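You operate a simulated robot arm through the tools that you are given. There is no shell and no other tool. Be economical: measure what you need, move in short steps, check, and stop when the job is done.

You are at the controls of a simulated robot arm. One attempt, no reset.

TASK
Brush the dusty pad clean and grease the clean pad beside it.
Fine: blue brush for the dust, yellow brush for the grease; both back where they stood.

Only the result counts: the job must be done as asked and must still hold three seconds after the hand-in. Knocking over, shifting, dropping, spilling or breaking anything else fails it.

THE ROBOT
A 6-joint arm with a two-finger parallel gripper, fixed in place. Base frame: the origin is at the foot of the arm, x ahead of it, y to its left, z up; the work surface is at about z = 86. Lengths are in cm, angles in degrees, forces in N, time in s.
With the tool pointing down near the work surface it reaches from about 18 to 84 cm from the base axis. Its first joint turns from -166.0 to 166.0 degrees. Payload 3.91 kg.
The TCP is the grasp point between the finger pads, 3 cm short of the fingertips. In the tool frame z runs along the fingers and y along their closing line. Largest opening 11 cm; finger width 2, thickness 1; the body of the gripper, 4.8 by 11.2 cm, starts 5.5 cm behind the TCP.
Orientation is that of the tool frame in the base frame, as a unit quaternion [x, y, z, w]. With the fingers straight down and closing along the base's y, the tool's x points along the base's -x, its y along +y and its z along -z.

THE INTERFACE
- The arm moves only by the tool step_arm. Its argument "deltas" is a list of rows, each an object of numbers (a shift or turn left out is 0, a gripper value left out holds the last): "gripper": the opening, from 0 (shut) to 1 (fully open); "tx", "ty", "tz": the shift along the tool's x, y, z in cm; "wx", "wy", "wz": the turn, a rotation vector about the tool's x, y, z in degrees. In form: [{"gripper": .., "tx": .., "ty": .., "tz": .., "wx": .., "wy": .., "wz": ..}, ...]. A call has 1 to 8 rows; each row is the pose to reach, as a shift and turn from the pose commanded when the call began, along the tool's axes at that moment. Each row takes 0.2 s and may step no farther than 5 cm and 8.6 degrees from the row before; otherwise, or with a gripper value out of range, the whole call is refused. A pose out of reach is approached as far as the arm can. The call stops where the force on the tool passes 90 N (or 10 N more than at its start, if that is more) or the arm is blocked; 0.2 s more then pass. The fingers move at their own pace (about 10.8 cm/s each) and stop on an object; they squeeze with about 32 N. The grip force told is the motor's: it shows also when the fingers shut on nothing. Time passes only in rows, and 0.2 s behind the last, so rows that repeat a pose let the fingers close. The reply holds the time, the measured pose of the TCP, the force on the tool along the base axes, the opening and the grip force, in the units named above and with some noise.
- Cameras (640 x 400 px; columns grow to the right, rows downward): "scene" is fixed at [5.03, 65.85, 154.6]; the picture's right is [-0.59, -0.81, 0.00], its down [-0.63, 0.46, -0.62] and it looks along [0.51, -0.37, -0.78] (base axes); focal length 284 px, centre (320, 200). "wrist" rides on the gripper at [-3.6, 0, -5.7] in the tool frame; the picture's right is [0.00, -1.00, 0.00], its down [0.97, 0.00, -0.24] and it looks along [0.24, 0.00, 0.97] (tool axes); focal length 218 px, centre (320, 200). There is no depth. A picture from a camera that has moved, and an enlarged one, comes with that camera's place and axes in the base frame and with its lens. The place of the scene camera against the robot may be out by one fixed shift of up to 2.5 cm in any direction.
- capture(camera): a new picture of that camera. No time passes.
- move_column(by): slides the trunk up (or, below 0, down) by that many cm; the arm rides with it, the base frame stays. It gives what a move gives, with no picture.
- inspect(camera, box): a new picture of the part [left, top, right, bottom] of that camera's present view, enlarged. No time passes.
- close_job(): hands the job in; it is judged then, once.

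Go step by step. Nothing tells you positions but the pictures and the camera data: compare them with the known pose of the tool, close in by small moves and look again before you grip or let go. The budget is 120 turns and 68 pictures, counting those below and the enlarged ones. Unless the task says otherwise, let go and move clear before handing in, and close with one line.

The tools are called after "Emit:" as name(argument=value, ...) on one line, values as JSON. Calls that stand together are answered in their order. step_arm: Moves the arm, as the interface text tells. Its arguments: {"type":"object","properties":{"deltas":{"type":"array"}},"required":["deltas"]} The other tools are called the same way: move_column (by) slides the trunk up or down; capture (camera) takes a picture; inspect (camera, box) takes an enlarged picture of a part of a camera's view; close_job () hands the job in.

At the start:

```text
t: 0.0
ee_pos: [31.78, 30.14, 118.81]
orientation: [-0.001, 1.0, 0.001, -0.001]
force: [0.2, -0.9, 0.4]
grip_width: 10.98
grip_force: 0.1
trunk travel left (down, up): [-47.5, 6.5]
```

scene: 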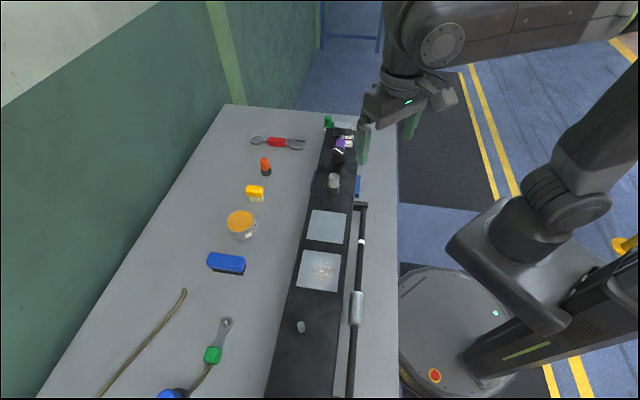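
wrist: 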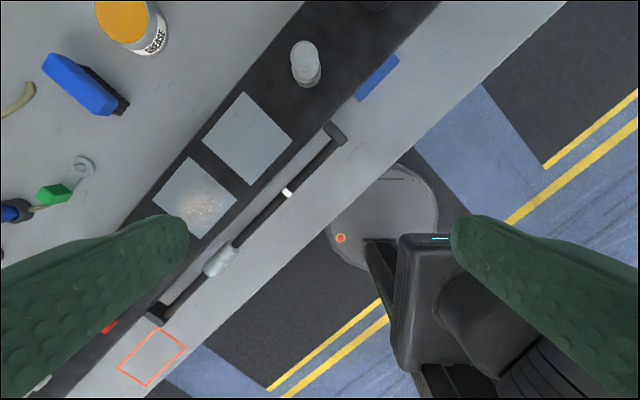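

I see the blue brush, the grease pot, the yellow brush and two pads on a dark strip running at about 45°. I take the dusty pad to be near (28, 49) and the clean one near (37, 40). Next I look closer at the tools and pads.

Emit:
inspect(camera="scene", box=[190, 160, 290, 290])

Emit:
inspect(camera="scene", box=[260, 190, 380, 350])

Emit:
inspect(camera="wrist", box=[20, 0, 320, 250])

```text
3.08 times, centred on (240, 225) of scene
camera zoom: at [5.03, 65.85, 154.6], right [-0.59, -0.81, 0.0], down [-0.63, 0.46, -0.62], along [0.51, -0.37, -0.78], focal length 875 px, centre (566, 123)
```

zoom: 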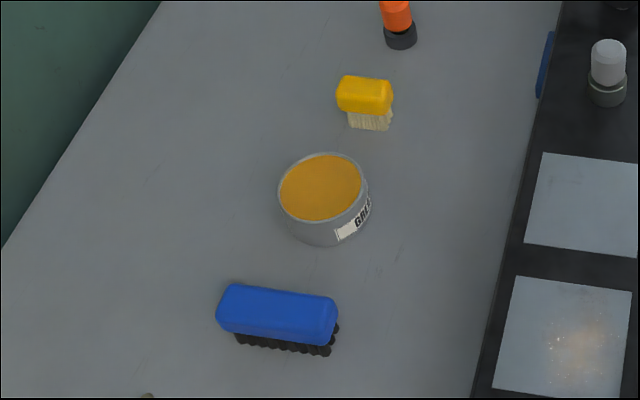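

```text
2.50 times, centred on (320, 270) of scene
camera zoom: at [5.03, 65.85, 154.6], right [-0.59, -0.81, 0.0], down [-0.63, 0.46, -0.62], along [0.51, -0.37, -0.78], focal length 711 px, centre (320, 25)
```

zoom: 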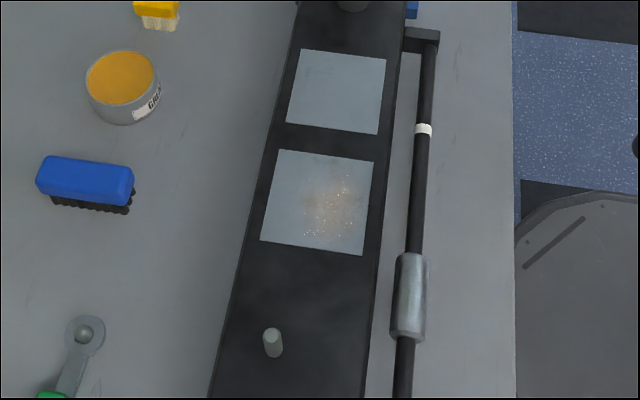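

```text
1.60 times, centred on (170, 125) of wrist
camera zoom: at [35.37, 30.23, 124.67], right [0.0, -1.0, 0.0], down [-0.97, 0.0, 0.24], along [-0.24, 0.0, -0.97], focal length 349 px, centre (560, 320)
```

zoom: 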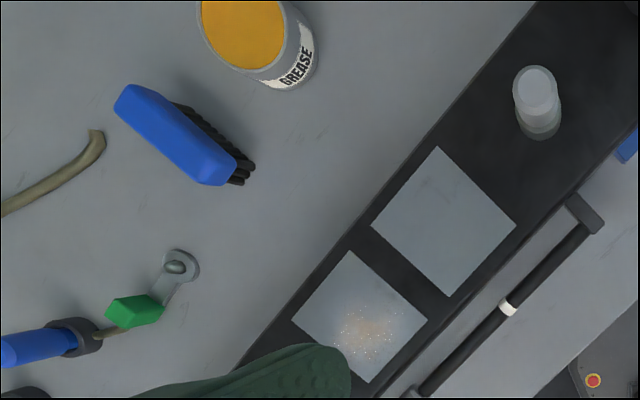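

The brushes stand on their bristles with their blocks on top. I move above the blue brush to measure it.

Emit:
step_arm(deltas=[{"gripper": 1, "tx": -1.4, "ty": 4.25, "tz": 1.6}, {"tx": -2.8, "ty": 8.5, "tz": 3.2}, {"tx": -4.2, "ty": 12.75, "tz": 4.8}, {"tx": -5.6, "ty": 17, "tz": 6.4}, {"tx": -7, "ty": 21.25, "tz": 8}, {"tx": -8.4, "ty": 25.5, "tz": 9.6}, {"tx": -9.8, "ty": 29.75, "tz": 11.2}, {"tx": -11.2, "ty": 34, "tz": 12.8}])

Emit:
capture(camera="wrist")

```text
t: 1.8
ee_pos: [42.9, 64.55, 106.05]
orientation: [0.0, 1.0, 0.0, -0.001]
force: [0.6, -0.9, 0.8]
grip_width: 11.0
grip_force: 0.2
trunk travel left (down, up): [-47.5, 6.5]
```

```text
62 pictures are left
camera wrist: at [46.52, 64.55, 111.79], right [0.0, -1.0, 0.0], down [-0.97, 0.0, 0.24], along [-0.24, 0.0, -0.97], focal length 218 px, centre (320, 200)
```

wrist: 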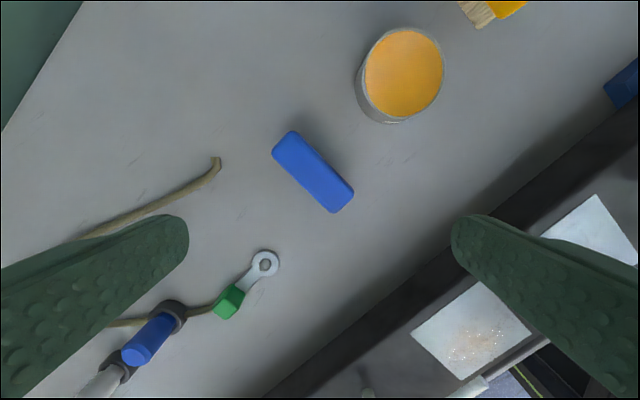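

The blue brush is centred near (44.0, 65.3), its long axis at about 46.6° and about 8.7 × 3. I turn to match, come down a little and check.

Emit:
step_arm(deltas=[{"tx": -0.2, "ty": 0.12, "tz": 1, "wz": -7.8}, {"tx": -0.4, "ty": 0.24, "tz": 2, "wz": -15.5}, {"tx": -0.6, "ty": 0.36, "tz": 3, "wz": -23.3}, {"tx": -0.8, "ty": 0.48, "tz": 4, "wz": -31}, {"tx": -1, "ty": 0.6, "tz": 5, "wz": -38.8}, {"tx": -1.15, "ty": 0.71, "tz": 6, "wz": -46.6}, {"tx": -1.15, "ty": 0.71, "tz": 6, "wz": -46.6}])

Emit:
capture(camera="wrist")

Emit:
inspect(camera="scene", box=[170, 160, 330, 290])

```text
t: 3.4
ee_pos: [44.05, 64.78, 100.03]
orientation: [-0.396, 0.918, 0.0, 0.0]
force: [-0.4, -0.2, 0.2]
grip_width: 10.99
grip_force: 0.0
trunk travel left (down, up): [-47.5, 6.5]
```

```text
61 pictures are left
camera wrist: at [46.55, 67.42, 105.84], right [0.73, -0.69, 0.0], down [-0.67, -0.71, 0.24], along [-0.16, -0.18, -0.97], focal length 218 px, centre (320, 200)
```

wrist: 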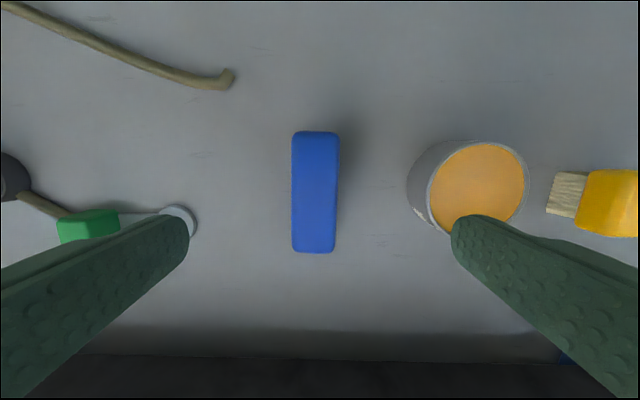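

```text
3.08 times, centred on (250, 225) of scene
camera zoom: at [5.03, 65.85, 154.6], right [-0.59, -0.81, 0.0], down [-0.63, 0.46, -0.62], along [0.51, -0.37, -0.78], focal length 875 px, centre (535, 123)
```

zoom: 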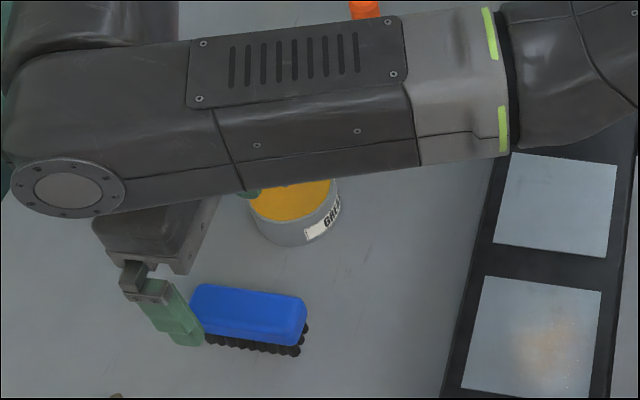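

The fingers line up with the brush, which sits about 0.35 to the tool's +y. I narrow the opening to keep clear of the pot, come down to z ≈ 94 and check heights.

Emit:
step_arm(deltas=[{"gripper": 0.6, "tx": -0.25, "ty": 0.36}, {"gripper": 0.6, "tx": -0.25, "ty": 0.36, "tz": 2}, {"gripper": 0.6, "tx": -0.25, "ty": 0.36, "tz": 4}, {"gripper": 0.6, "tx": -0.25, "ty": 0.36, "tz": 6}, {"gripper": 0.6, "tx": -0.25, "ty": 0.36, "tz": 6}])

Emit:
capture(camera="wrist")

Emit:
inspect(camera="scene", box=[180, 210, 280, 290])

```text
t: 4.6
ee_pos: [44.06, 65.35, 93.98]
orientation: [-0.396, 0.918, 0.0, 0.0]
force: [0.9, 0.3, 0.2]
grip_width: 6.6
grip_force: 0.0
trunk travel left (down, up): [-47.5, 6.5]
```

```text
59 pictures are left
camera wrist: at [46.49, 67.98, 99.74], right [0.73, -0.69, 0.0], down [-0.67, -0.71, 0.24], along [-0.16, -0.17, -0.97], focal length 218 px, centre (320, 200)
```

wrist: 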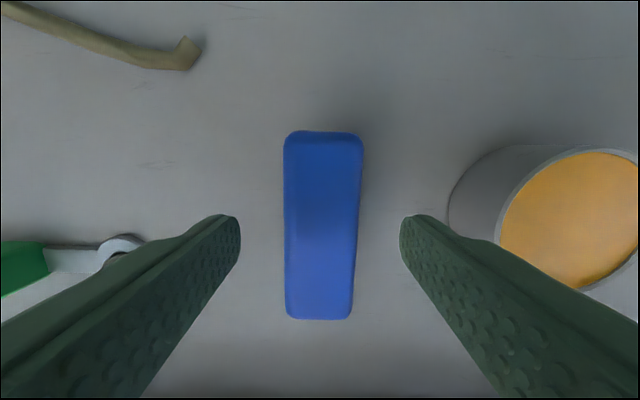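

```text
5.00 times, centred on (230, 250) of scene
camera zoom: at [5.03, 65.85, 154.6], right [-0.59, -0.81, 0.0], down [-0.63, 0.46, -0.62], along [0.51, -0.37, -0.78], focal length 1422 px, centre (770, -50)
```

zoom: 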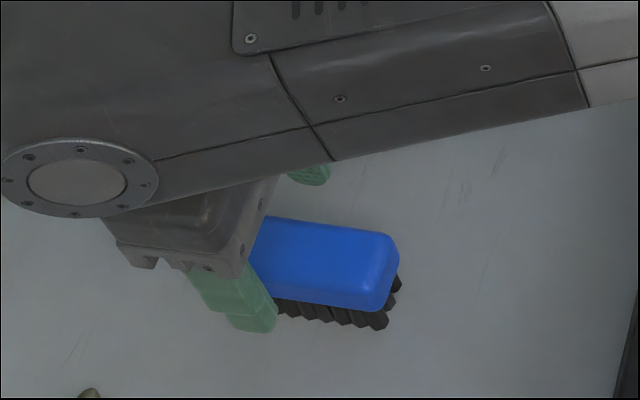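

The brush top is at about z = 90.7, so I grip with the TCP at about 89.8, which puts the fingertips at 86.8. Then I close.

Emit:
step_arm(deltas=[{"gripper": 0.6, "tx": 0.2, "tz": 2}, {"gripper": 0.6, "tx": 0.2, "tz": 3.5}, {"gripper": 0.6, "tx": 0.2, "tz": 4.2}, {"gripper": 0.6, "tx": 0.2, "tz": 4.2}, {"gripper": 0.2, "tx": 0.2, "tz": 4.2}, {"gripper": 0.2, "tx": 0.2, "tz": 4.2}, {"gripper": 0.2, "tx": 0.2, "tz": 4.2}])

Emit:
capture(camera="wrist")

```text
t: 6.2
ee_pos: [43.77, 65.12, 89.88]
orientation: [-0.395, 0.919, 0.0, 0.0]
force: [0.3, 0.2, 0.5]
grip_width: 3.34
grip_force: 32.5
trunk travel left (down, up): [-47.5, 6.5]
```

```text
57 pictures are left
camera wrist: at [46.28, 67.79, 95.65], right [0.73, -0.69, 0.0], down [-0.67, -0.71, 0.24], along [-0.17, -0.17, -0.97], focal length 218 px, centre (320, 200)
```

wrist: 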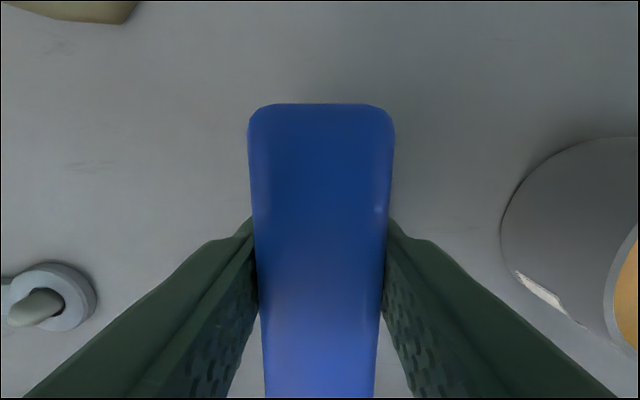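

The brush is held at 3.34 cm; home for the TCP is (43.90, 65.13, 89.81). I lift straight up and move over the strip so the pads can be seen beside the brush.

Emit:
step_arm(deltas=[{"tz": -5}, {"tx": 3.66, "ty": -0.98, "tz": -6.5}, {"tx": 7.31, "ty": -1.96, "tz": -8}, {"tx": 10.97, "ty": -2.94, "tz": -9.4}, {"tx": 14.63, "ty": -3.91, "tz": -10.9}, {"tx": 18.3, "ty": -4.9, "tz": -12.3}, {"tx": 21.95, "ty": -5.87, "tz": -13.8}, {"tx": 25.6, "ty": -6.85, "tz": -15.2}])

Emit:
capture(camera="wrist")

Emit:
capture(camera="scene")

```text
t: 8.0
ee_pos: [31.29, 41.87, 105.08]
orientation: [-0.396, 0.918, 0.001, 0.001]
force: [-0.2, 0.1, -0.9]
grip_width: 3.37
grip_force: 32.2
trunk travel left (down, up): [-47.5, 6.5]
```

```text
56 pictures are left
camera wrist: at [33.82, 44.38, 110.83], right [0.73, -0.69, 0.0], down [-0.67, -0.71, 0.24], along [-0.16, -0.17, -0.97], focal length 218 px, centre (320, 200)
```

wrist: 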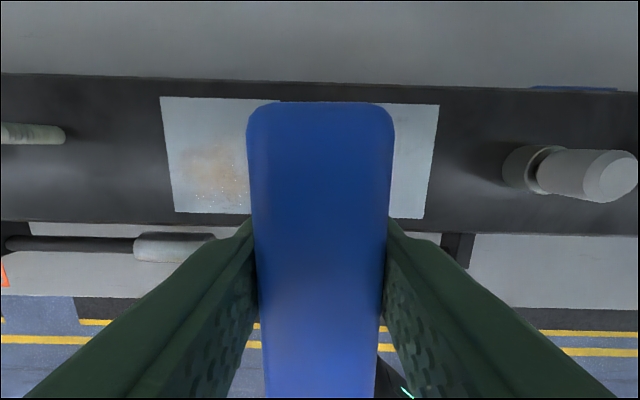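

```text
55 pictures are left
```

scene: 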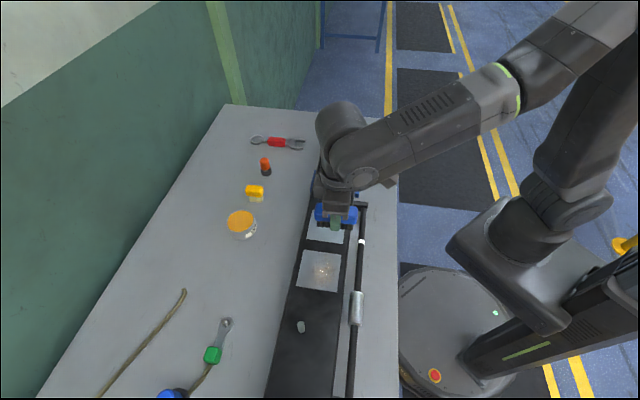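

The strip and pads line up with the tool to within about 2°; the pads look about 10 cm square with a 3 cm gap. The dusty centre is at about (27, 49.3) with its surface at z ≈ 91–93, so I hover over it and check.

Emit:
step_arm(deltas=[{"tx": -1.3, "ty": 4.1}, {"tx": -2.6, "ty": 8.2}, {"tx": -2.6, "ty": 8.2, "tz": 3}, {"tx": -2.6, "ty": 8.2, "tz": 5.5}, {"tx": -2.6, "ty": 8.2, "tz": 5.5}])

Emit:
inspect(camera="scene", box=[260, 190, 380, 310])

Emit:
capture(camera="wrist")

```text
t: 9.2
ee_pos: [27.18, 49.42, 99.36]
orientation: [-0.396, 0.918, 0.0, 0.0]
force: [0.2, 0.3, -0.7]
grip_width: 3.33
grip_force: 32.2
trunk travel left (down, up): [-47.5, 6.5]
```

```text
3.33 times, centred on (320, 250) of scene
camera zoom: at [5.03, 65.85, 154.6], right [-0.59, -0.81, 0.0], down [-0.63, 0.46, -0.62], along [0.51, -0.37, -0.78], focal length 948 px, centre (320, 33)
```

zoom: 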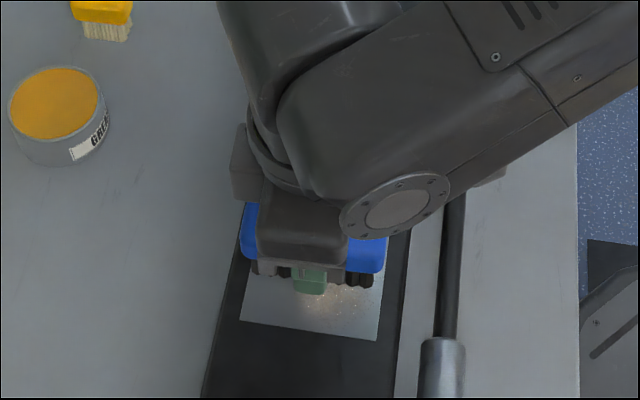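

```text
53 pictures are left
camera wrist: at [29.56, 52.07, 105.16], right [0.73, -0.69, 0.0], down [-0.67, -0.71, 0.24], along [-0.16, -0.17, -0.97], focal length 218 px, centre (320, 200)
```

wrist: 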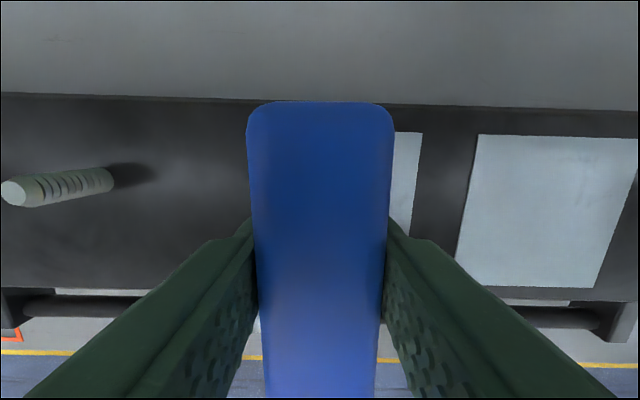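

Comparing the two views puts the pad surface at z ≈ 93.8 and the pads at about 8.6 cm square, with the dusty centre about 0.86 to the tool's −y. I go to its near-side edge and feel down gently.

Emit:
step_arm(deltas=[{"ty": -2.2}, {"ty": -4.4}, {"ty": -4.4, "tz": 0.7}, {"ty": -4.4, "tz": 1.2}, {"ty": -4.4, "tz": 1.2}])

Emit:
inspect(camera="scene", box=[280, 200, 380, 290])

```text
t: 10.4
ee_pos: [30.31, 46.35, 98.31]
orientation: [-0.396, 0.918, 0.0, 0.0]
force: [1.0, -0.6, -1.3]
grip_width: 3.32
grip_force: 32.2
trunk travel left (down, up): [-47.5, 6.5]
```

```text
4.44 times, centred on (330, 245) of scene
camera zoom: at [5.03, 65.85, 154.6], right [-0.59, -0.81, 0.0], down [-0.63, 0.46, -0.62], along [0.51, -0.37, -0.78], focal length 1264 px, centre (276, 0)
```

zoom: 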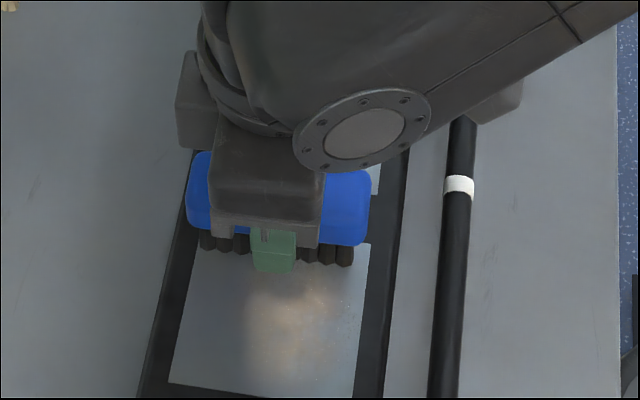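

No contact yet; the bristle row (about 7.8 cm) is a little narrower than the pad, so I'll need offset passes. I continue down in small steps.

Emit:
step_arm(deltas=[{"tz": 0.3}, {"tz": 0.6}, {"tz": 0.6}])

```text
t: 11.2
ee_pos: [30.31, 46.45, 97.72]
orientation: [-0.395, 0.919, 0.0, 0.0]
force: [1.1, -0.2, -0.5]
grip_width: 3.36
grip_force: 31.6
trunk travel left (down, up): [-47.5, 6.5]
```

Emit:
step_arm(deltas=[{"tz": 0.3}, {"tz": 0.5}, {"tz": 0.5}])

Emit:
inspect(camera="scene", box=[280, 200, 380, 290])

```text
t: 12.0
ee_pos: [30.3, 46.35, 97.24]
orientation: [-0.395, 0.919, 0.0, 0.001]
force: [0.0, 0.5, -1.5]
grip_width: 3.35
grip_force: 31.5
trunk travel left (down, up): [-47.5, 6.5]
```

```text
4.44 times, centred on (330, 245) of scene
camera zoom: at [5.03, 65.85, 154.6], right [-0.59, -0.81, 0.0], down [-0.63, 0.46, -0.62], along [0.51, -0.37, -0.78], focal length 1264 px, centre (276, 0)
```

zoom: 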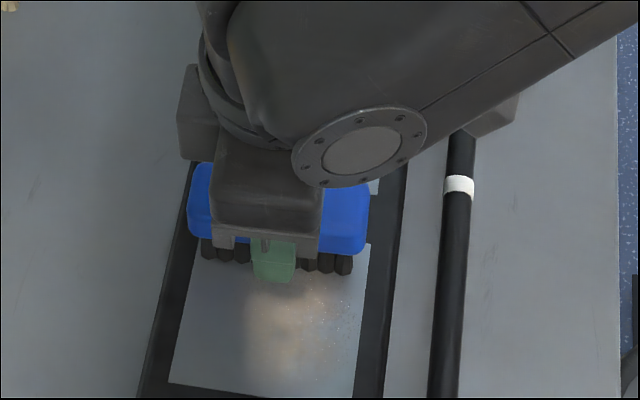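

Emit:
step_arm(deltas=[{"tz": 0.25}, {"tz": 0.5}, {"tz": 0.5}])

```text
t: 12.8
ee_pos: [30.29, 46.31, 96.79]
orientation: [-0.395, 0.919, 0.0, 0.001]
force: [2.1, 1.7, 9.5]
grip_width: 3.34
grip_force: 31.8
trunk travel left (down, up): [-47.5, 6.5]
```

Contact: 9.5 N at z ≈ 96.75. Now I stroke along the pad, first shifted to the far side and then back shifted to the near side.

Emit:
step_arm(deltas=[{"tx": -0.4}, {"tx": -0.43, "ty": 1}, {"tx": -0.46, "ty": 2}, {"tx": -0.49, "ty": 3}, {"tx": -0.52, "ty": 4}, {"tx": -0.55, "ty": 5}, {"tx": -0.58, "ty": 6}, {"tx": -0.61, "ty": 7.1}])

Emit:
inspect(camera="scene", box=[270, 200, 370, 300])

```text
t: 14.6
ee_pos: [25.45, 51.56, 96.9]
orientation: [-0.396, 0.918, 0.001, 0.001]
force: [1.9, -1.0, 11.6]
grip_width: 3.37
grip_force: 31.8
trunk travel left (down, up): [-47.5, 6.5]
```

```text
4.00 times, centred on (320, 250) of scene
camera zoom: at [5.03, 65.85, 154.6], right [-0.59, -0.81, 0.0], down [-0.63, 0.46, -0.62], along [0.51, -0.37, -0.78], focal length 1138 px, centre (320, 0)
```

zoom: 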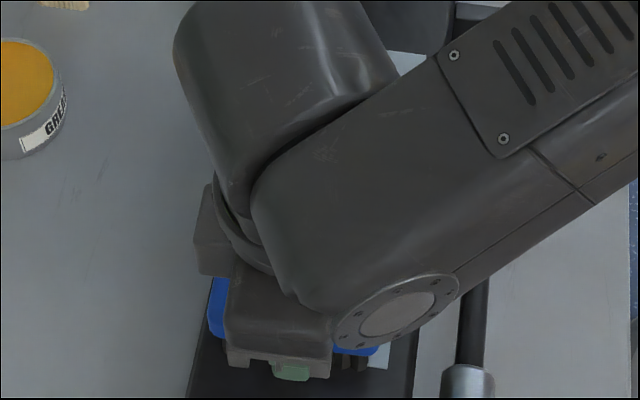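

The brush kept contact across the pad. I stroke back with the other offset.

Emit:
step_arm(deltas=[{"tx": 1.0}, {"tx": 1.03, "ty": -1}, {"tx": 1.06, "ty": -2}, {"tx": 1.09, "ty": -3}, {"tx": 1.12, "ty": -4}, {"tx": 1.15, "ty": -5}, {"tx": 1.18, "ty": -6}, {"tx": 1.21, "ty": -7.1}])

Emit:
inspect(camera="scene", box=[270, 200, 370, 300])

```text
t: 16.4
ee_pos: [29.91, 45.74, 96.83]
orientation: [-0.395, 0.919, 0.0, 0.001]
force: [-0.4, 1.5, 11.6]
grip_width: 3.35
grip_force: 32.1
trunk travel left (down, up): [-47.5, 6.5]
```

```text
4.00 times, centred on (320, 250) of scene
camera zoom: at [5.03, 65.85, 154.6], right [-0.59, -0.81, 0.0], down [-0.63, 0.46, -0.62], along [0.51, -0.37, -0.78], focal length 1138 px, centre (320, 0)
```

zoom: 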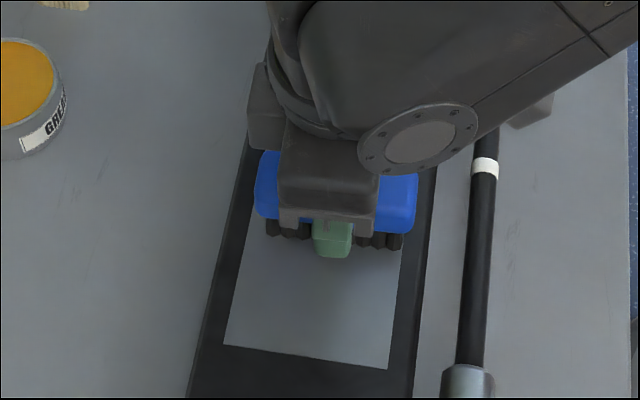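

The visible pad looks clean. I lift and back off part-way to inspect the whole pad.

Emit:
step_arm(deltas=[{"tz": -4}, {"tz": -8}, {"tx": -4, "ty": 0.5, "tz": -8}, {"tx": -8, "ty": 1, "tz": -8}, {"tx": -12, "ty": 1.5, "tz": -8}, {"tx": -16, "ty": 2, "tz": -8}, {"tx": -20, "ty": 2.5, "tz": -8}, {"tx": -23.61, "ty": 3.06, "tz": -8}])

Emit:
inspect(camera="scene", box=[260, 190, 380, 310])

Emit:
capture(camera="wrist")

```text
t: 18.2
ee_pos: [44.09, 65.36, 104.71]
orientation: [-0.396, 0.918, 0.0, -0.001]
force: [-0.3, 0.3, -1.2]
grip_width: 3.36
grip_force: 31.8
trunk travel left (down, up): [-47.5, 6.5]
```

```text
3.33 times, centred on (320, 250) of scene
camera zoom: at [5.03, 65.85, 154.6], right [-0.59, -0.81, 0.0], down [-0.63, 0.46, -0.62], along [0.51, -0.37, -0.78], focal length 948 px, centre (320, 33)
```

zoom: 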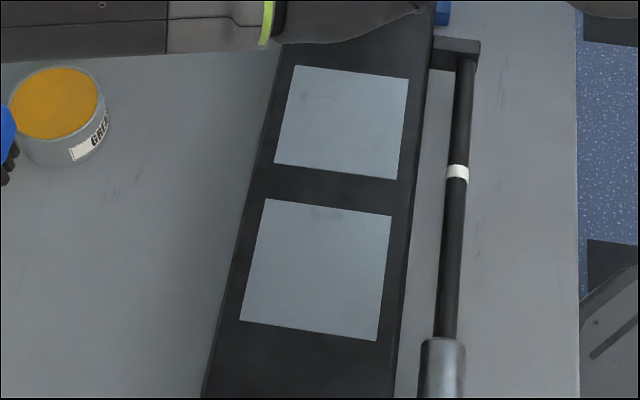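

```text
47 pictures are left
camera wrist: at [46.53, 68.06, 110.47], right [0.73, -0.69, 0.0], down [-0.67, -0.7, 0.24], along [-0.17, -0.18, -0.97], focal length 218 px, centre (320, 200)
```

wrist: 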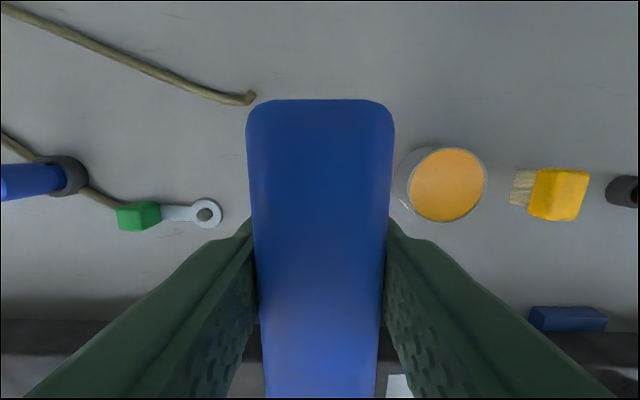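

The pad is clean. I lower the blue brush back to its place.

Emit:
step_arm(deltas=[{"tz": 4}, {"tz": 8}, {"tz": 11.5}, {"tz": 13.5}, {"tz": 14.5}, {"tz": 14.8}, {"tz": 14.8}])

Emit:
capture(camera="wrist")

```text
t: 19.8
ee_pos: [43.74, 65.26, 89.99]
orientation: [-0.396, 0.918, 0.0, -0.001]
force: [0.4, -0.6, -1.4]
grip_width: 3.34
grip_force: 32.3
trunk travel left (down, up): [-47.5, 6.5]
```

```text
46 pictures are left
camera wrist: at [46.28, 67.87, 95.86], right [0.73, -0.69, 0.0], down [-0.67, -0.71, 0.24], along [-0.17, -0.17, -0.97], focal length 218 px, centre (320, 200)
```

wrist: 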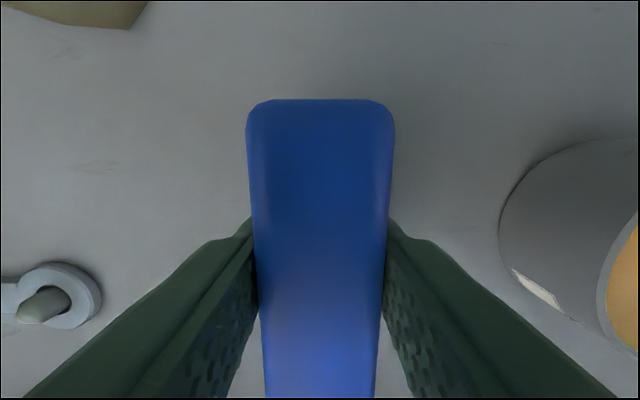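

The view matches the one at pick-up. I settle the last 0.15 cm, check the force and release.

Emit:
step_arm(deltas=[{"tz": 0.15}, {"tz": 0.15}])

```text
t: 20.4
ee_pos: [43.99, 65.31, 89.92]
orientation: [-0.395, 0.919, 0.0, 0.0]
force: [0.1, -0.6, -1.3]
grip_width: 3.37
grip_force: 32.4
trunk travel left (down, up): [-47.5, 6.5]
```

Emit:
step_arm(deltas=[{"tz": 0.12}, {"tz": 0.12}])

```text
t: 21.0
ee_pos: [43.88, 65.16, 89.77]
orientation: [-0.396, 0.918, 0.0, -0.001]
force: [0.2, -1.2, 0.7]
grip_width: 3.35
grip_force: 31.5
trunk travel left (down, up): [-47.5, 6.5]
```

Contact is just beginning, so I release and lift straight up.

Emit:
step_arm(deltas=[{"gripper": 0.4}, {"gripper": 0.55}, {"gripper": 0.55}, {"gripper": 0.55, "tz": -3}, {"gripper": 0.55, "tz": -7}, {"gripper": 0.55, "tz": -11}, {"gripper": 0.55, "tz": -15}])

Emit:
capture(camera="wrist")

```text
t: 22.6
ee_pos: [43.98, 65.14, 104.73]
orientation: [-0.396, 0.918, 0.0, 0.0]
force: [-0.4, 0.5, -0.1]
grip_width: 6.08
grip_force: 0.0
trunk travel left (down, up): [-47.5, 6.5]
```

```text
45 pictures are left
camera wrist: at [46.38, 67.9, 110.5], right [0.73, -0.69, 0.0], down [-0.67, -0.71, 0.24], along [-0.17, -0.18, -0.97], focal length 218 px, centre (320, 200)
```

wrist: 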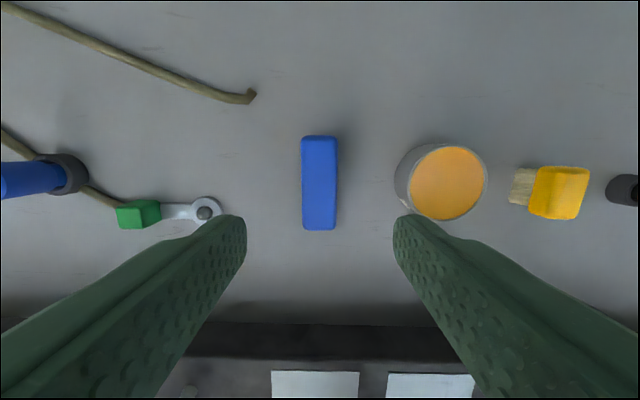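

The blue brush stands where it was. Next I move over the yellow brush, about 20.7 cm along the tool's −y.

Emit:
step_arm(deltas=[{"tx": 0.1, "ty": -4.2}, {"tx": 0.1, "ty": -8.4}, {"tx": 0.2, "ty": -12.6}, {"tx": 0.2, "ty": -16.8}, {"tx": 0.2, "ty": -20.5}, {"tx": 0.2, "ty": -20.5}])

Emit:
capture(camera="wrist")

```text
t: 24.0
ee_pos: [58.71, 50.8, 104.72]
orientation: [-0.396, 0.918, 0.0, 0.0]
force: [-0.7, 0.8, 0.0]
grip_width: 6.07
grip_force: 0.1
trunk travel left (down, up): [-47.5, 6.5]
```

```text
44 pictures are left
camera wrist: at [61.14, 53.45, 110.53], right [0.73, -0.69, 0.0], down [-0.67, -0.71, 0.24], along [-0.17, -0.17, -0.97], focal length 218 px, centre (320, 200)
```

wrist: 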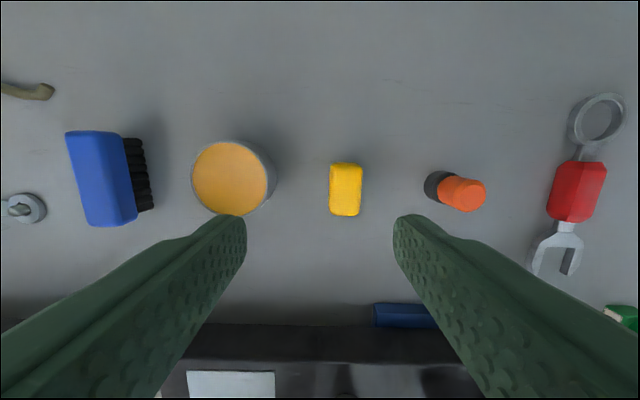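

I centre over the yellow brush and come down to z ≈ 96 with a 5.5 cm opening.

Emit:
step_arm(deltas=[{"gripper": 0.5, "tx": 0.28, "ty": -2.3}, {"tx": 0.28, "ty": -2.3, "tz": 3}, {"tx": 0.28, "ty": -2.3, "tz": 6}, {"tx": 0.28, "ty": -2.3, "tz": 8.7}, {"tx": 0.28, "ty": -2.3, "tz": 8.7}])

Emit:
capture(camera="wrist")

Emit:
inspect(camera="scene", box=[210, 160, 310, 250])

```text
t: 25.2
ee_pos: [60.29, 49.14, 95.9]
orientation: [-0.396, 0.918, 0.001, 0.0]
force: [0.2, -0.3, -0.7]
grip_width: 5.49
grip_force: 0.1
trunk travel left (down, up): [-47.5, 6.5]
```

```text
43 pictures are left
camera wrist: at [62.81, 51.75, 101.61], right [0.73, -0.69, 0.0], down [-0.67, -0.71, 0.24], along [-0.17, -0.17, -0.97], focal length 218 px, centre (320, 200)
```

wrist: 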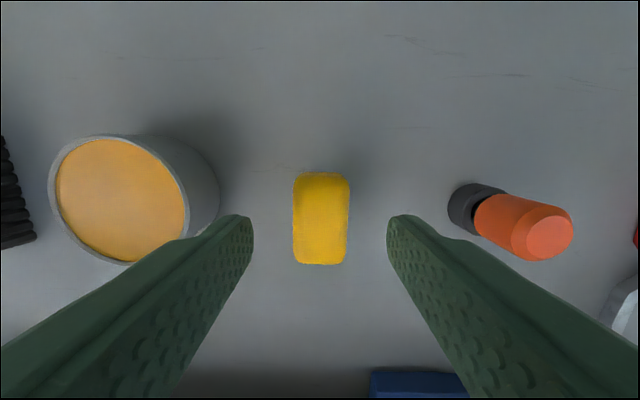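

```text
4.44 times, centred on (260, 205) of scene
camera zoom: at [5.03, 65.85, 154.6], right [-0.59, -0.81, 0.0], down [-0.63, 0.46, -0.62], along [0.51, -0.37, -0.78], focal length 1264 px, centre (587, 178)
```

zoom: 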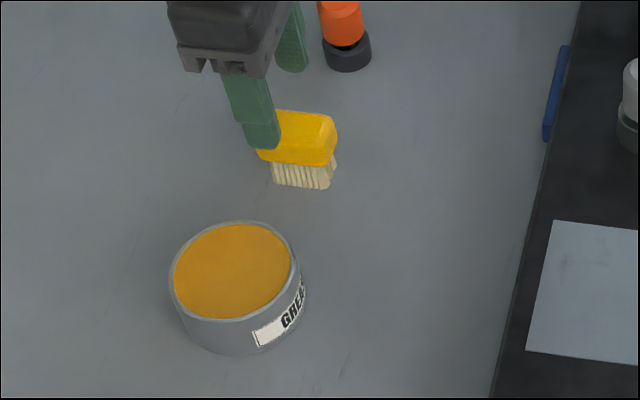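

The brush is centred and its top is at z ≈ 91.7. I grip with the TCP at 91.0, fingertips at 88.

Emit:
step_arm(deltas=[{"gripper": 0.5, "tx": -0.1, "tz": 2}, {"gripper": 0.5, "tx": -0.1, "tz": 4}, {"gripper": 0.5, "tx": -0.1, "tz": 4.94}, {"gripper": 0.5, "tx": -0.1, "tz": 4.94}, {"gripper": 0.15, "tx": -0.1, "tz": 4.94}, {"gripper": 0.15, "tx": -0.1, "tz": 4.94}, {"gripper": 0.15, "tx": -0.1, "tz": 4.94}])

Emit:
capture(camera="wrist")

Emit:
inspect(camera="scene", box=[210, 160, 310, 250])

```text
t: 26.8
ee_pos: [60.4, 49.27, 90.87]
orientation: [-0.395, 0.919, 0.0, 0.0]
force: [-1.0, 0.1, 0.8]
grip_width: 2.94
grip_force: 31.9
trunk travel left (down, up): [-47.5, 6.5]
```

```text
41 pictures are left
camera wrist: at [62.76, 51.94, 96.73], right [0.73, -0.69, 0.0], down [-0.67, -0.71, 0.24], along [-0.16, -0.17, -0.97], focal length 218 px, centre (320, 200)
```

wrist: 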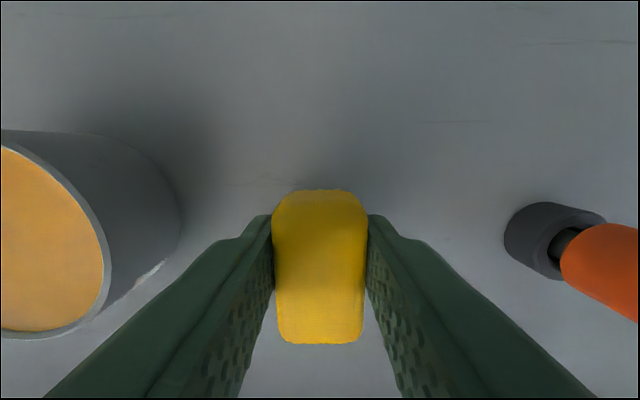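

```text
4.44 times, centred on (260, 205) of scene
camera zoom: at [5.03, 65.85, 154.6], right [-0.59, -0.81, 0.0], down [-0.63, 0.46, -0.62], along [0.51, -0.37, -0.78], focal length 1264 px, centre (587, 178)
```

zoom: 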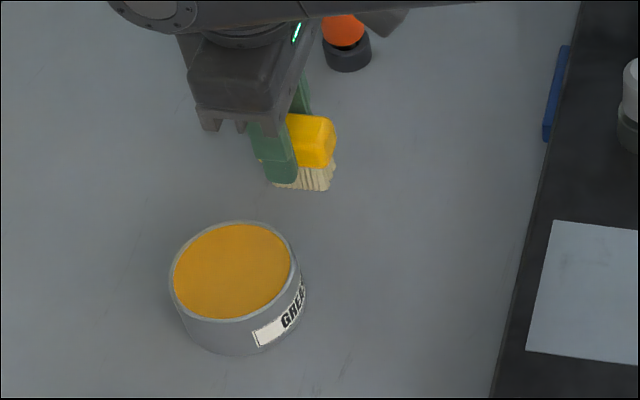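

The yellow brush is held; its TCP home is (60.22, 49.20, 91.0). The grease surface comes out at z ≈ 90, centred 10.8 cm along +y from here, so I lift, go over the pot and stop just above it.

Emit:
step_arm(deltas=[{"tz": -4}, {"tz": -9}, {"tx": -0.25, "ty": 3.6, "tz": -9}, {"tx": -0.5, "ty": 7.2, "tz": -9}, {"tx": -0.68, "ty": 10.8, "tz": -9}, {"tx": -0.68, "ty": 10.8, "tz": -6}, {"tx": -0.68, "ty": 10.8, "tz": -6}])

Emit:
capture(camera="wrist")

Emit:
inspect(camera="scene", box=[200, 160, 300, 260])

```text
t: 28.4
ee_pos: [52.95, 57.45, 97.0]
orientation: [-0.396, 0.918, 0.0, 0.0]
force: [0.1, -0.1, -0.7]
grip_width: 2.93
grip_force: 31.6
trunk travel left (down, up): [-47.5, 6.5]
```

```text
39 pictures are left
camera wrist: at [55.4, 60.07, 102.72], right [0.73, -0.69, 0.0], down [-0.67, -0.71, 0.24], along [-0.16, -0.17, -0.97], focal length 218 px, centre (320, 200)
```

wrist: 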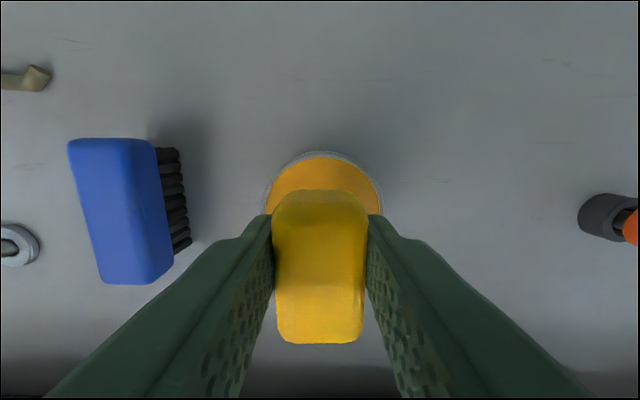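

```text
4.00 times, centred on (250, 210) of scene
camera zoom: at [5.03, 65.85, 154.6], right [-0.59, -0.81, 0.0], down [-0.63, 0.46, -0.62], along [0.51, -0.37, -0.78], focal length 1138 px, centre (600, 160)
```

zoom: 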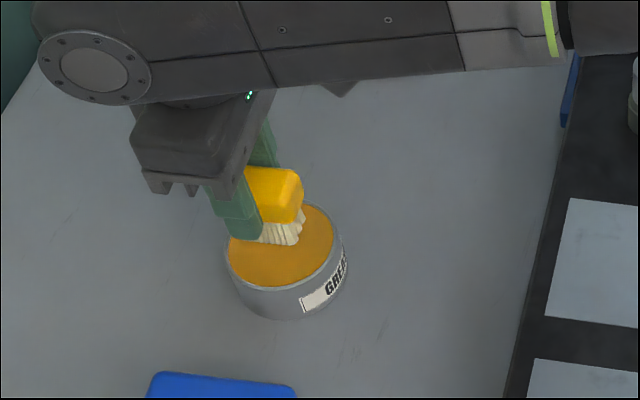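

I am centred over the pot, so I dip slowly.

Emit:
step_arm(deltas=[{"tx": 0.15, "tz": 0.8}, {"tx": 0.15, "tz": 1.5}, {"tx": 0.15, "tz": 2.1}, {"tx": 0.15, "tz": 2.1}])

Emit:
inspect(camera="scene", box=[200, 160, 300, 260])

```text
t: 29.4
ee_pos: [52.84, 57.14, 95.0]
orientation: [-0.396, 0.918, 0.001, -0.001]
force: [-0.8, -0.3, -0.5]
grip_width: 2.91
grip_force: 31.6
trunk travel left (down, up): [-47.5, 6.5]
```

```text
4.00 times, centred on (250, 210) of scene
camera zoom: at [5.03, 65.85, 154.6], right [-0.59, -0.81, 0.0], down [-0.63, 0.46, -0.62], along [0.51, -0.37, -0.78], focal length 1138 px, centre (600, 160)
```

zoom: 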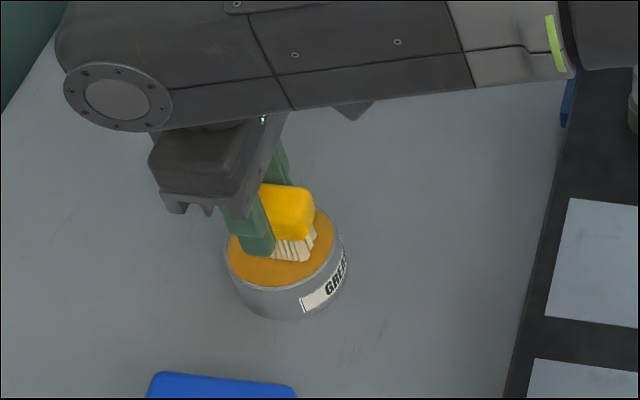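

Emit:
step_arm(deltas=[{"tx": -0.2}, {"tx": -0.2, "tz": 0.3}, {"tx": -0.2, "tz": 0.5}, {"tx": -0.2, "tz": 0.5}])

Emit:
inspect(camera="scene", box=[210, 180, 280, 250])

```text
t: 30.4
ee_pos: [52.73, 57.12, 94.93]
orientation: [-0.396, 0.918, 0.001, 0.002]
force: [5.4, 2.8, 23.1]
grip_width: 2.97
grip_force: 31.9
trunk travel left (down, up): [-47.5, 6.5]
```

```text
5.71 times, centred on (245, 215) of scene
camera zoom: at [5.03, 65.85, 154.6], right [-0.59, -0.81, 0.0], down [-0.63, 0.46, -0.62], along [0.51, -0.37, -0.78], focal length 1625 px, centre (749, 114)
```

zoom: 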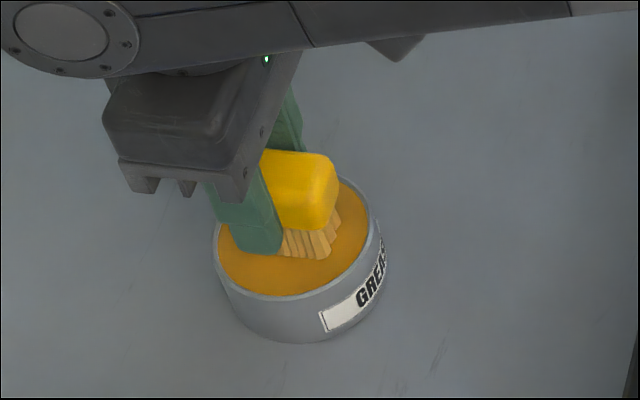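

The bristles have taken on grease, so I lift straight up, check the brush and pot, and then head to the clean pad centred at about (36.2, 40.25).

Emit:
step_arm(deltas=[{"tz": -2}, {"tz": -5}, {"tz": -8}, {"tz": -8}])

Emit:
inspect(camera="scene", box=[200, 160, 300, 260])

Emit:
capture(camera="wrist")

```text
t: 31.4
ee_pos: [52.85, 57.3, 102.61]
orientation: [-0.396, 0.918, 0.0, 0.0]
force: [0.1, 0.3, -1.2]
grip_width: 2.94
grip_force: 32.0
trunk travel left (down, up): [-47.5, 6.5]
```

```text
4.00 times, centred on (250, 210) of scene
camera zoom: at [5.03, 65.85, 154.6], right [-0.59, -0.81, 0.0], down [-0.63, 0.46, -0.62], along [0.51, -0.37, -0.78], focal length 1138 px, centre (600, 160)
```

zoom: 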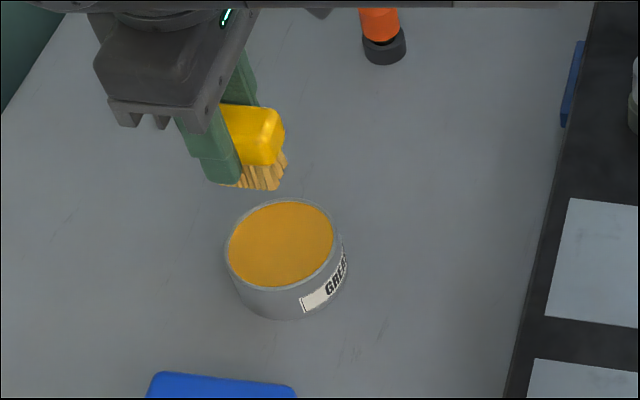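

```text
34 pictures are left
camera wrist: at [55.37, 60.0, 108.46], right [0.73, -0.69, 0.0], down [-0.67, -0.71, 0.24], along [-0.17, -0.18, -0.97], focal length 218 px, centre (320, 200)
```

wrist: 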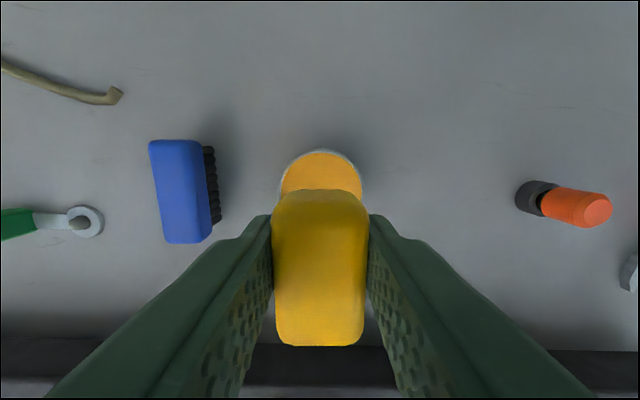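

The brush is loaded and the pot has not moved. I move to the start of the first stroke above the clean pad, on the far side.

Emit:
step_arm(deltas=[{"tx": 3.6, "ty": 0.7}, {"tx": 7.2, "ty": 1.4}, {"tx": 10.8, "ty": 2.1}, {"tx": 14.4, "ty": 2.8}, {"tx": 18, "ty": 3.5}, {"tx": 21.15, "ty": 4.1}, {"tx": 21.15, "ty": 4.1, "tz": 1.8}, {"tx": 21.15, "ty": 4.1, "tz": 1.8}])

Emit:
inspect(camera="scene", box=[270, 170, 380, 280])

Emit:
capture(camera="wrist")

```text
t: 33.2
ee_pos: [35.46, 44.46, 100.62]
orientation: [-0.395, 0.918, -0.001, 0.001]
force: [0.1, -0.5, -1.1]
grip_width: 2.93
grip_force: 31.7
trunk travel left (down, up): [-47.5, 6.5]
```

```text
3.64 times, centred on (325, 225) of scene
camera zoom: at [5.03, 65.85, 154.6], right [-0.59, -0.81, 0.0], down [-0.63, 0.46, -0.62], along [0.51, -0.37, -0.78], focal length 1034 px, centre (302, 109)
```

zoom: 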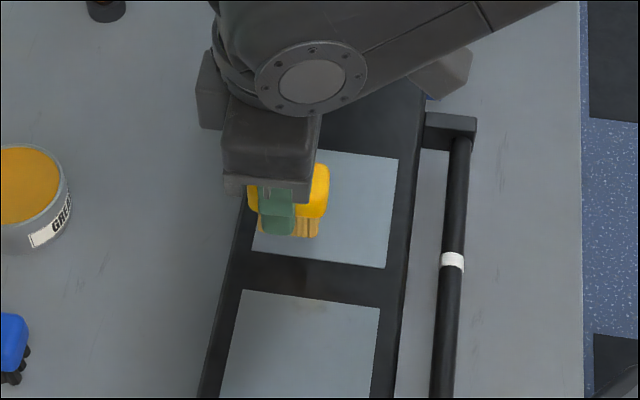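

```text
32 pictures are left
camera wrist: at [37.86, 47.15, 106.45], right [0.73, -0.69, 0.0], down [-0.67, -0.71, 0.24], along [-0.17, -0.17, -0.97], focal length 218 px, centre (320, 200)
```

wrist: 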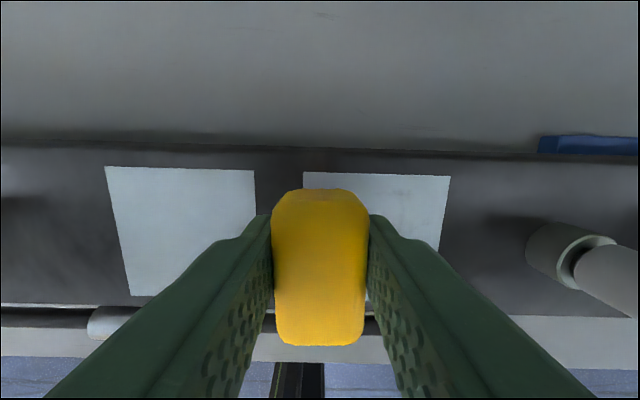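

I'm over the clean pad's far corner as intended: the pad's centre is at about +2.55, −3.45 in the tool frame. I feel down.

Emit:
step_arm(deltas=[{"tz": 1}, {"tz": 1.8}, {"tz": 2.0}, {"tz": 2.0}])

```text
t: 34.2
ee_pos: [35.32, 44.6, 98.63]
orientation: [-0.396, 0.918, 0.0, 0.0]
force: [-0.7, 0.2, -1.1]
grip_width: 2.93
grip_force: 31.8
trunk travel left (down, up): [-47.5, 6.5]
```

Emit:
step_arm(deltas=[{"tz": 0.25}, {"tz": 0.5}, {"tz": 0.5}])

```text
t: 35.0
ee_pos: [35.35, 44.64, 98.13]
orientation: [-0.396, 0.918, 0.0, 0.001]
force: [0.0, 0.4, -1.0]
grip_width: 2.91
grip_force: 32.3
trunk travel left (down, up): [-47.5, 6.5]
```

Emit:
step_arm(deltas=[{"tz": 0.2}, {"tz": 0.35}, {"tz": 0.35}])

```text
t: 35.8
ee_pos: [35.35, 44.67, 97.84]
orientation: [-0.395, 0.918, 0.0, 0.0]
force: [-0.3, 0.5, -0.8]
grip_width: 2.93
grip_force: 31.8
trunk travel left (down, up): [-47.5, 6.5]
```

Emit:
step_arm(deltas=[{"tz": 0.2}, {"tz": 0.35}, {"tz": 0.35}])

Emit:
inspect(camera="scene", box=[280, 180, 360, 260])

```text
t: 36.6
ee_pos: [35.26, 44.52, 97.68]
orientation: [-0.395, 0.919, 0.001, 0.002]
force: [5.4, 3.1, 24.1]
grip_width: 2.95
grip_force: 32.4
trunk travel left (down, up): [-47.5, 6.5]
```

```text
5.00 times, centred on (320, 220) of scene
camera zoom: at [5.03, 65.85, 154.6], right [-0.59, -0.81, 0.0], down [-0.63, 0.46, -0.62], along [0.51, -0.37, -0.78], focal length 1422 px, centre (320, 100)
```

zoom: 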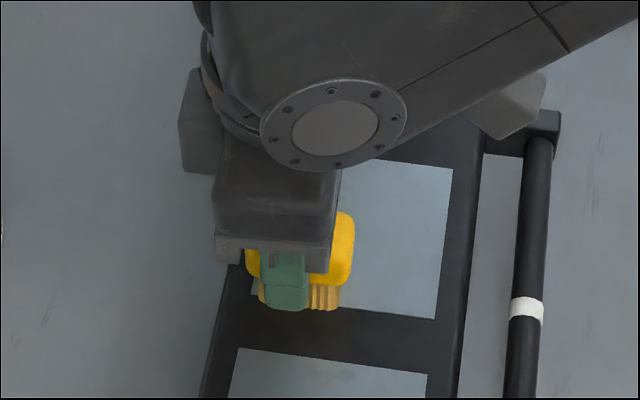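

Contact at 24 N; I ease up slightly and make the first stroke.

Emit:
step_arm(deltas=[{"tz": -0.15}, {"tx": 0.03, "ty": -1.1, "tz": -0.15}, {"tx": 0.06, "ty": -2.3, "tz": -0.15}, {"tx": 0.1, "ty": -3.5, "tz": -0.15}, {"tx": 0.14, "ty": -4.7, "tz": -0.15}, {"tx": 0.18, "ty": -5.9, "tz": -0.15}, {"tx": 0.21, "ty": -7.1, "tz": -0.15}])

Emit:
inspect(camera="scene", box=[280, 180, 360, 260])

```text
t: 38.2
ee_pos: [40.44, 39.59, 97.54]
orientation: [-0.395, 0.918, 0.0, 0.0]
force: [-1.9, 2.1, 11.5]
grip_width: 2.91
grip_force: 32.1
trunk travel left (down, up): [-47.5, 6.5]
```

```text
5.00 times, centred on (320, 220) of scene
camera zoom: at [5.03, 65.85, 154.6], right [-0.59, -0.81, 0.0], down [-0.63, 0.46, -0.62], along [0.51, -0.37, -0.78], focal length 1422 px, centre (320, 100)
```

zoom: 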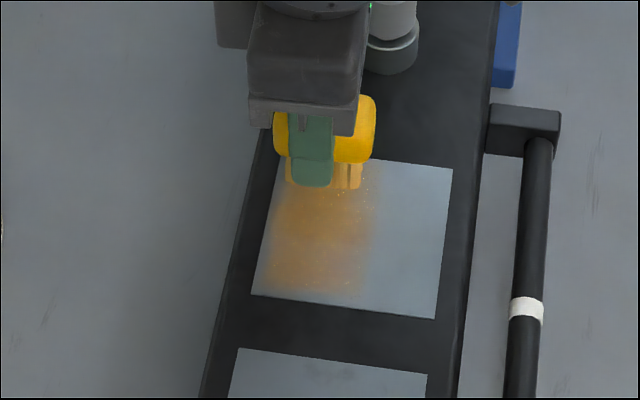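

The stroke leaves a good grease film on the far half. I stroke back along the middle.

Emit:
step_arm(deltas=[{"tx": 1.3}, {"tx": 2.5}, {"tx": 2.46, "ty": 1.2}, {"tx": 2.42, "ty": 2.4}, {"tx": 2.38, "ty": 3.6}, {"tx": 2.34, "ty": 4.8}, {"tx": 2.31, "ty": 6}, {"tx": 2.28, "ty": 7.1}])

Emit:
step_arm(deltas=[{"tx": 1.2}, {"tx": 2.3}, {"tx": 2.34, "ty": -1.2}, {"tx": 2.38, "ty": -2.4}, {"tx": 2.42, "ty": -3.6}, {"tx": 2.46, "ty": -4.8}, {"tx": 2.49, "ty": -6}, {"tx": 2.52, "ty": -7.1}])

Emit:
inspect(camera="scene", box=[280, 180, 360, 260])

```text
t: 40.0
ee_pos: [33.48, 42.69, 97.68]
orientation: [-0.395, 0.919, 0.0, 0.002]
force: [2.2, -2.7, 15.4]
grip_width: 2.92
grip_force: 31.7
trunk travel left (down, up): [-47.5, 6.5]
```

```text
t: 41.8
ee_pos: [36.9, 36.07, 97.56]
orientation: [-0.395, 0.919, 0.0, -0.001]
force: [0.0, 0.6, 6.5]
grip_width: 2.92
grip_force: 32.0
trunk travel left (down, up): [-47.5, 6.5]
```

```text
5.00 times, centred on (320, 220) of scene
camera zoom: at [5.03, 65.85, 154.6], right [-0.59, -0.81, 0.0], down [-0.63, 0.46, -0.62], along [0.51, -0.37, -0.78], focal length 1422 px, centre (320, 100)
```

zoom: 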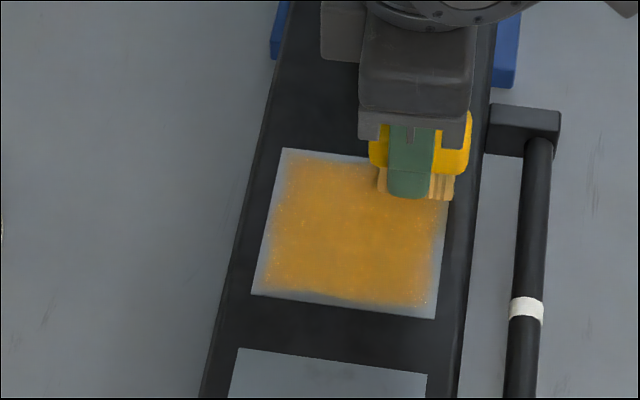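

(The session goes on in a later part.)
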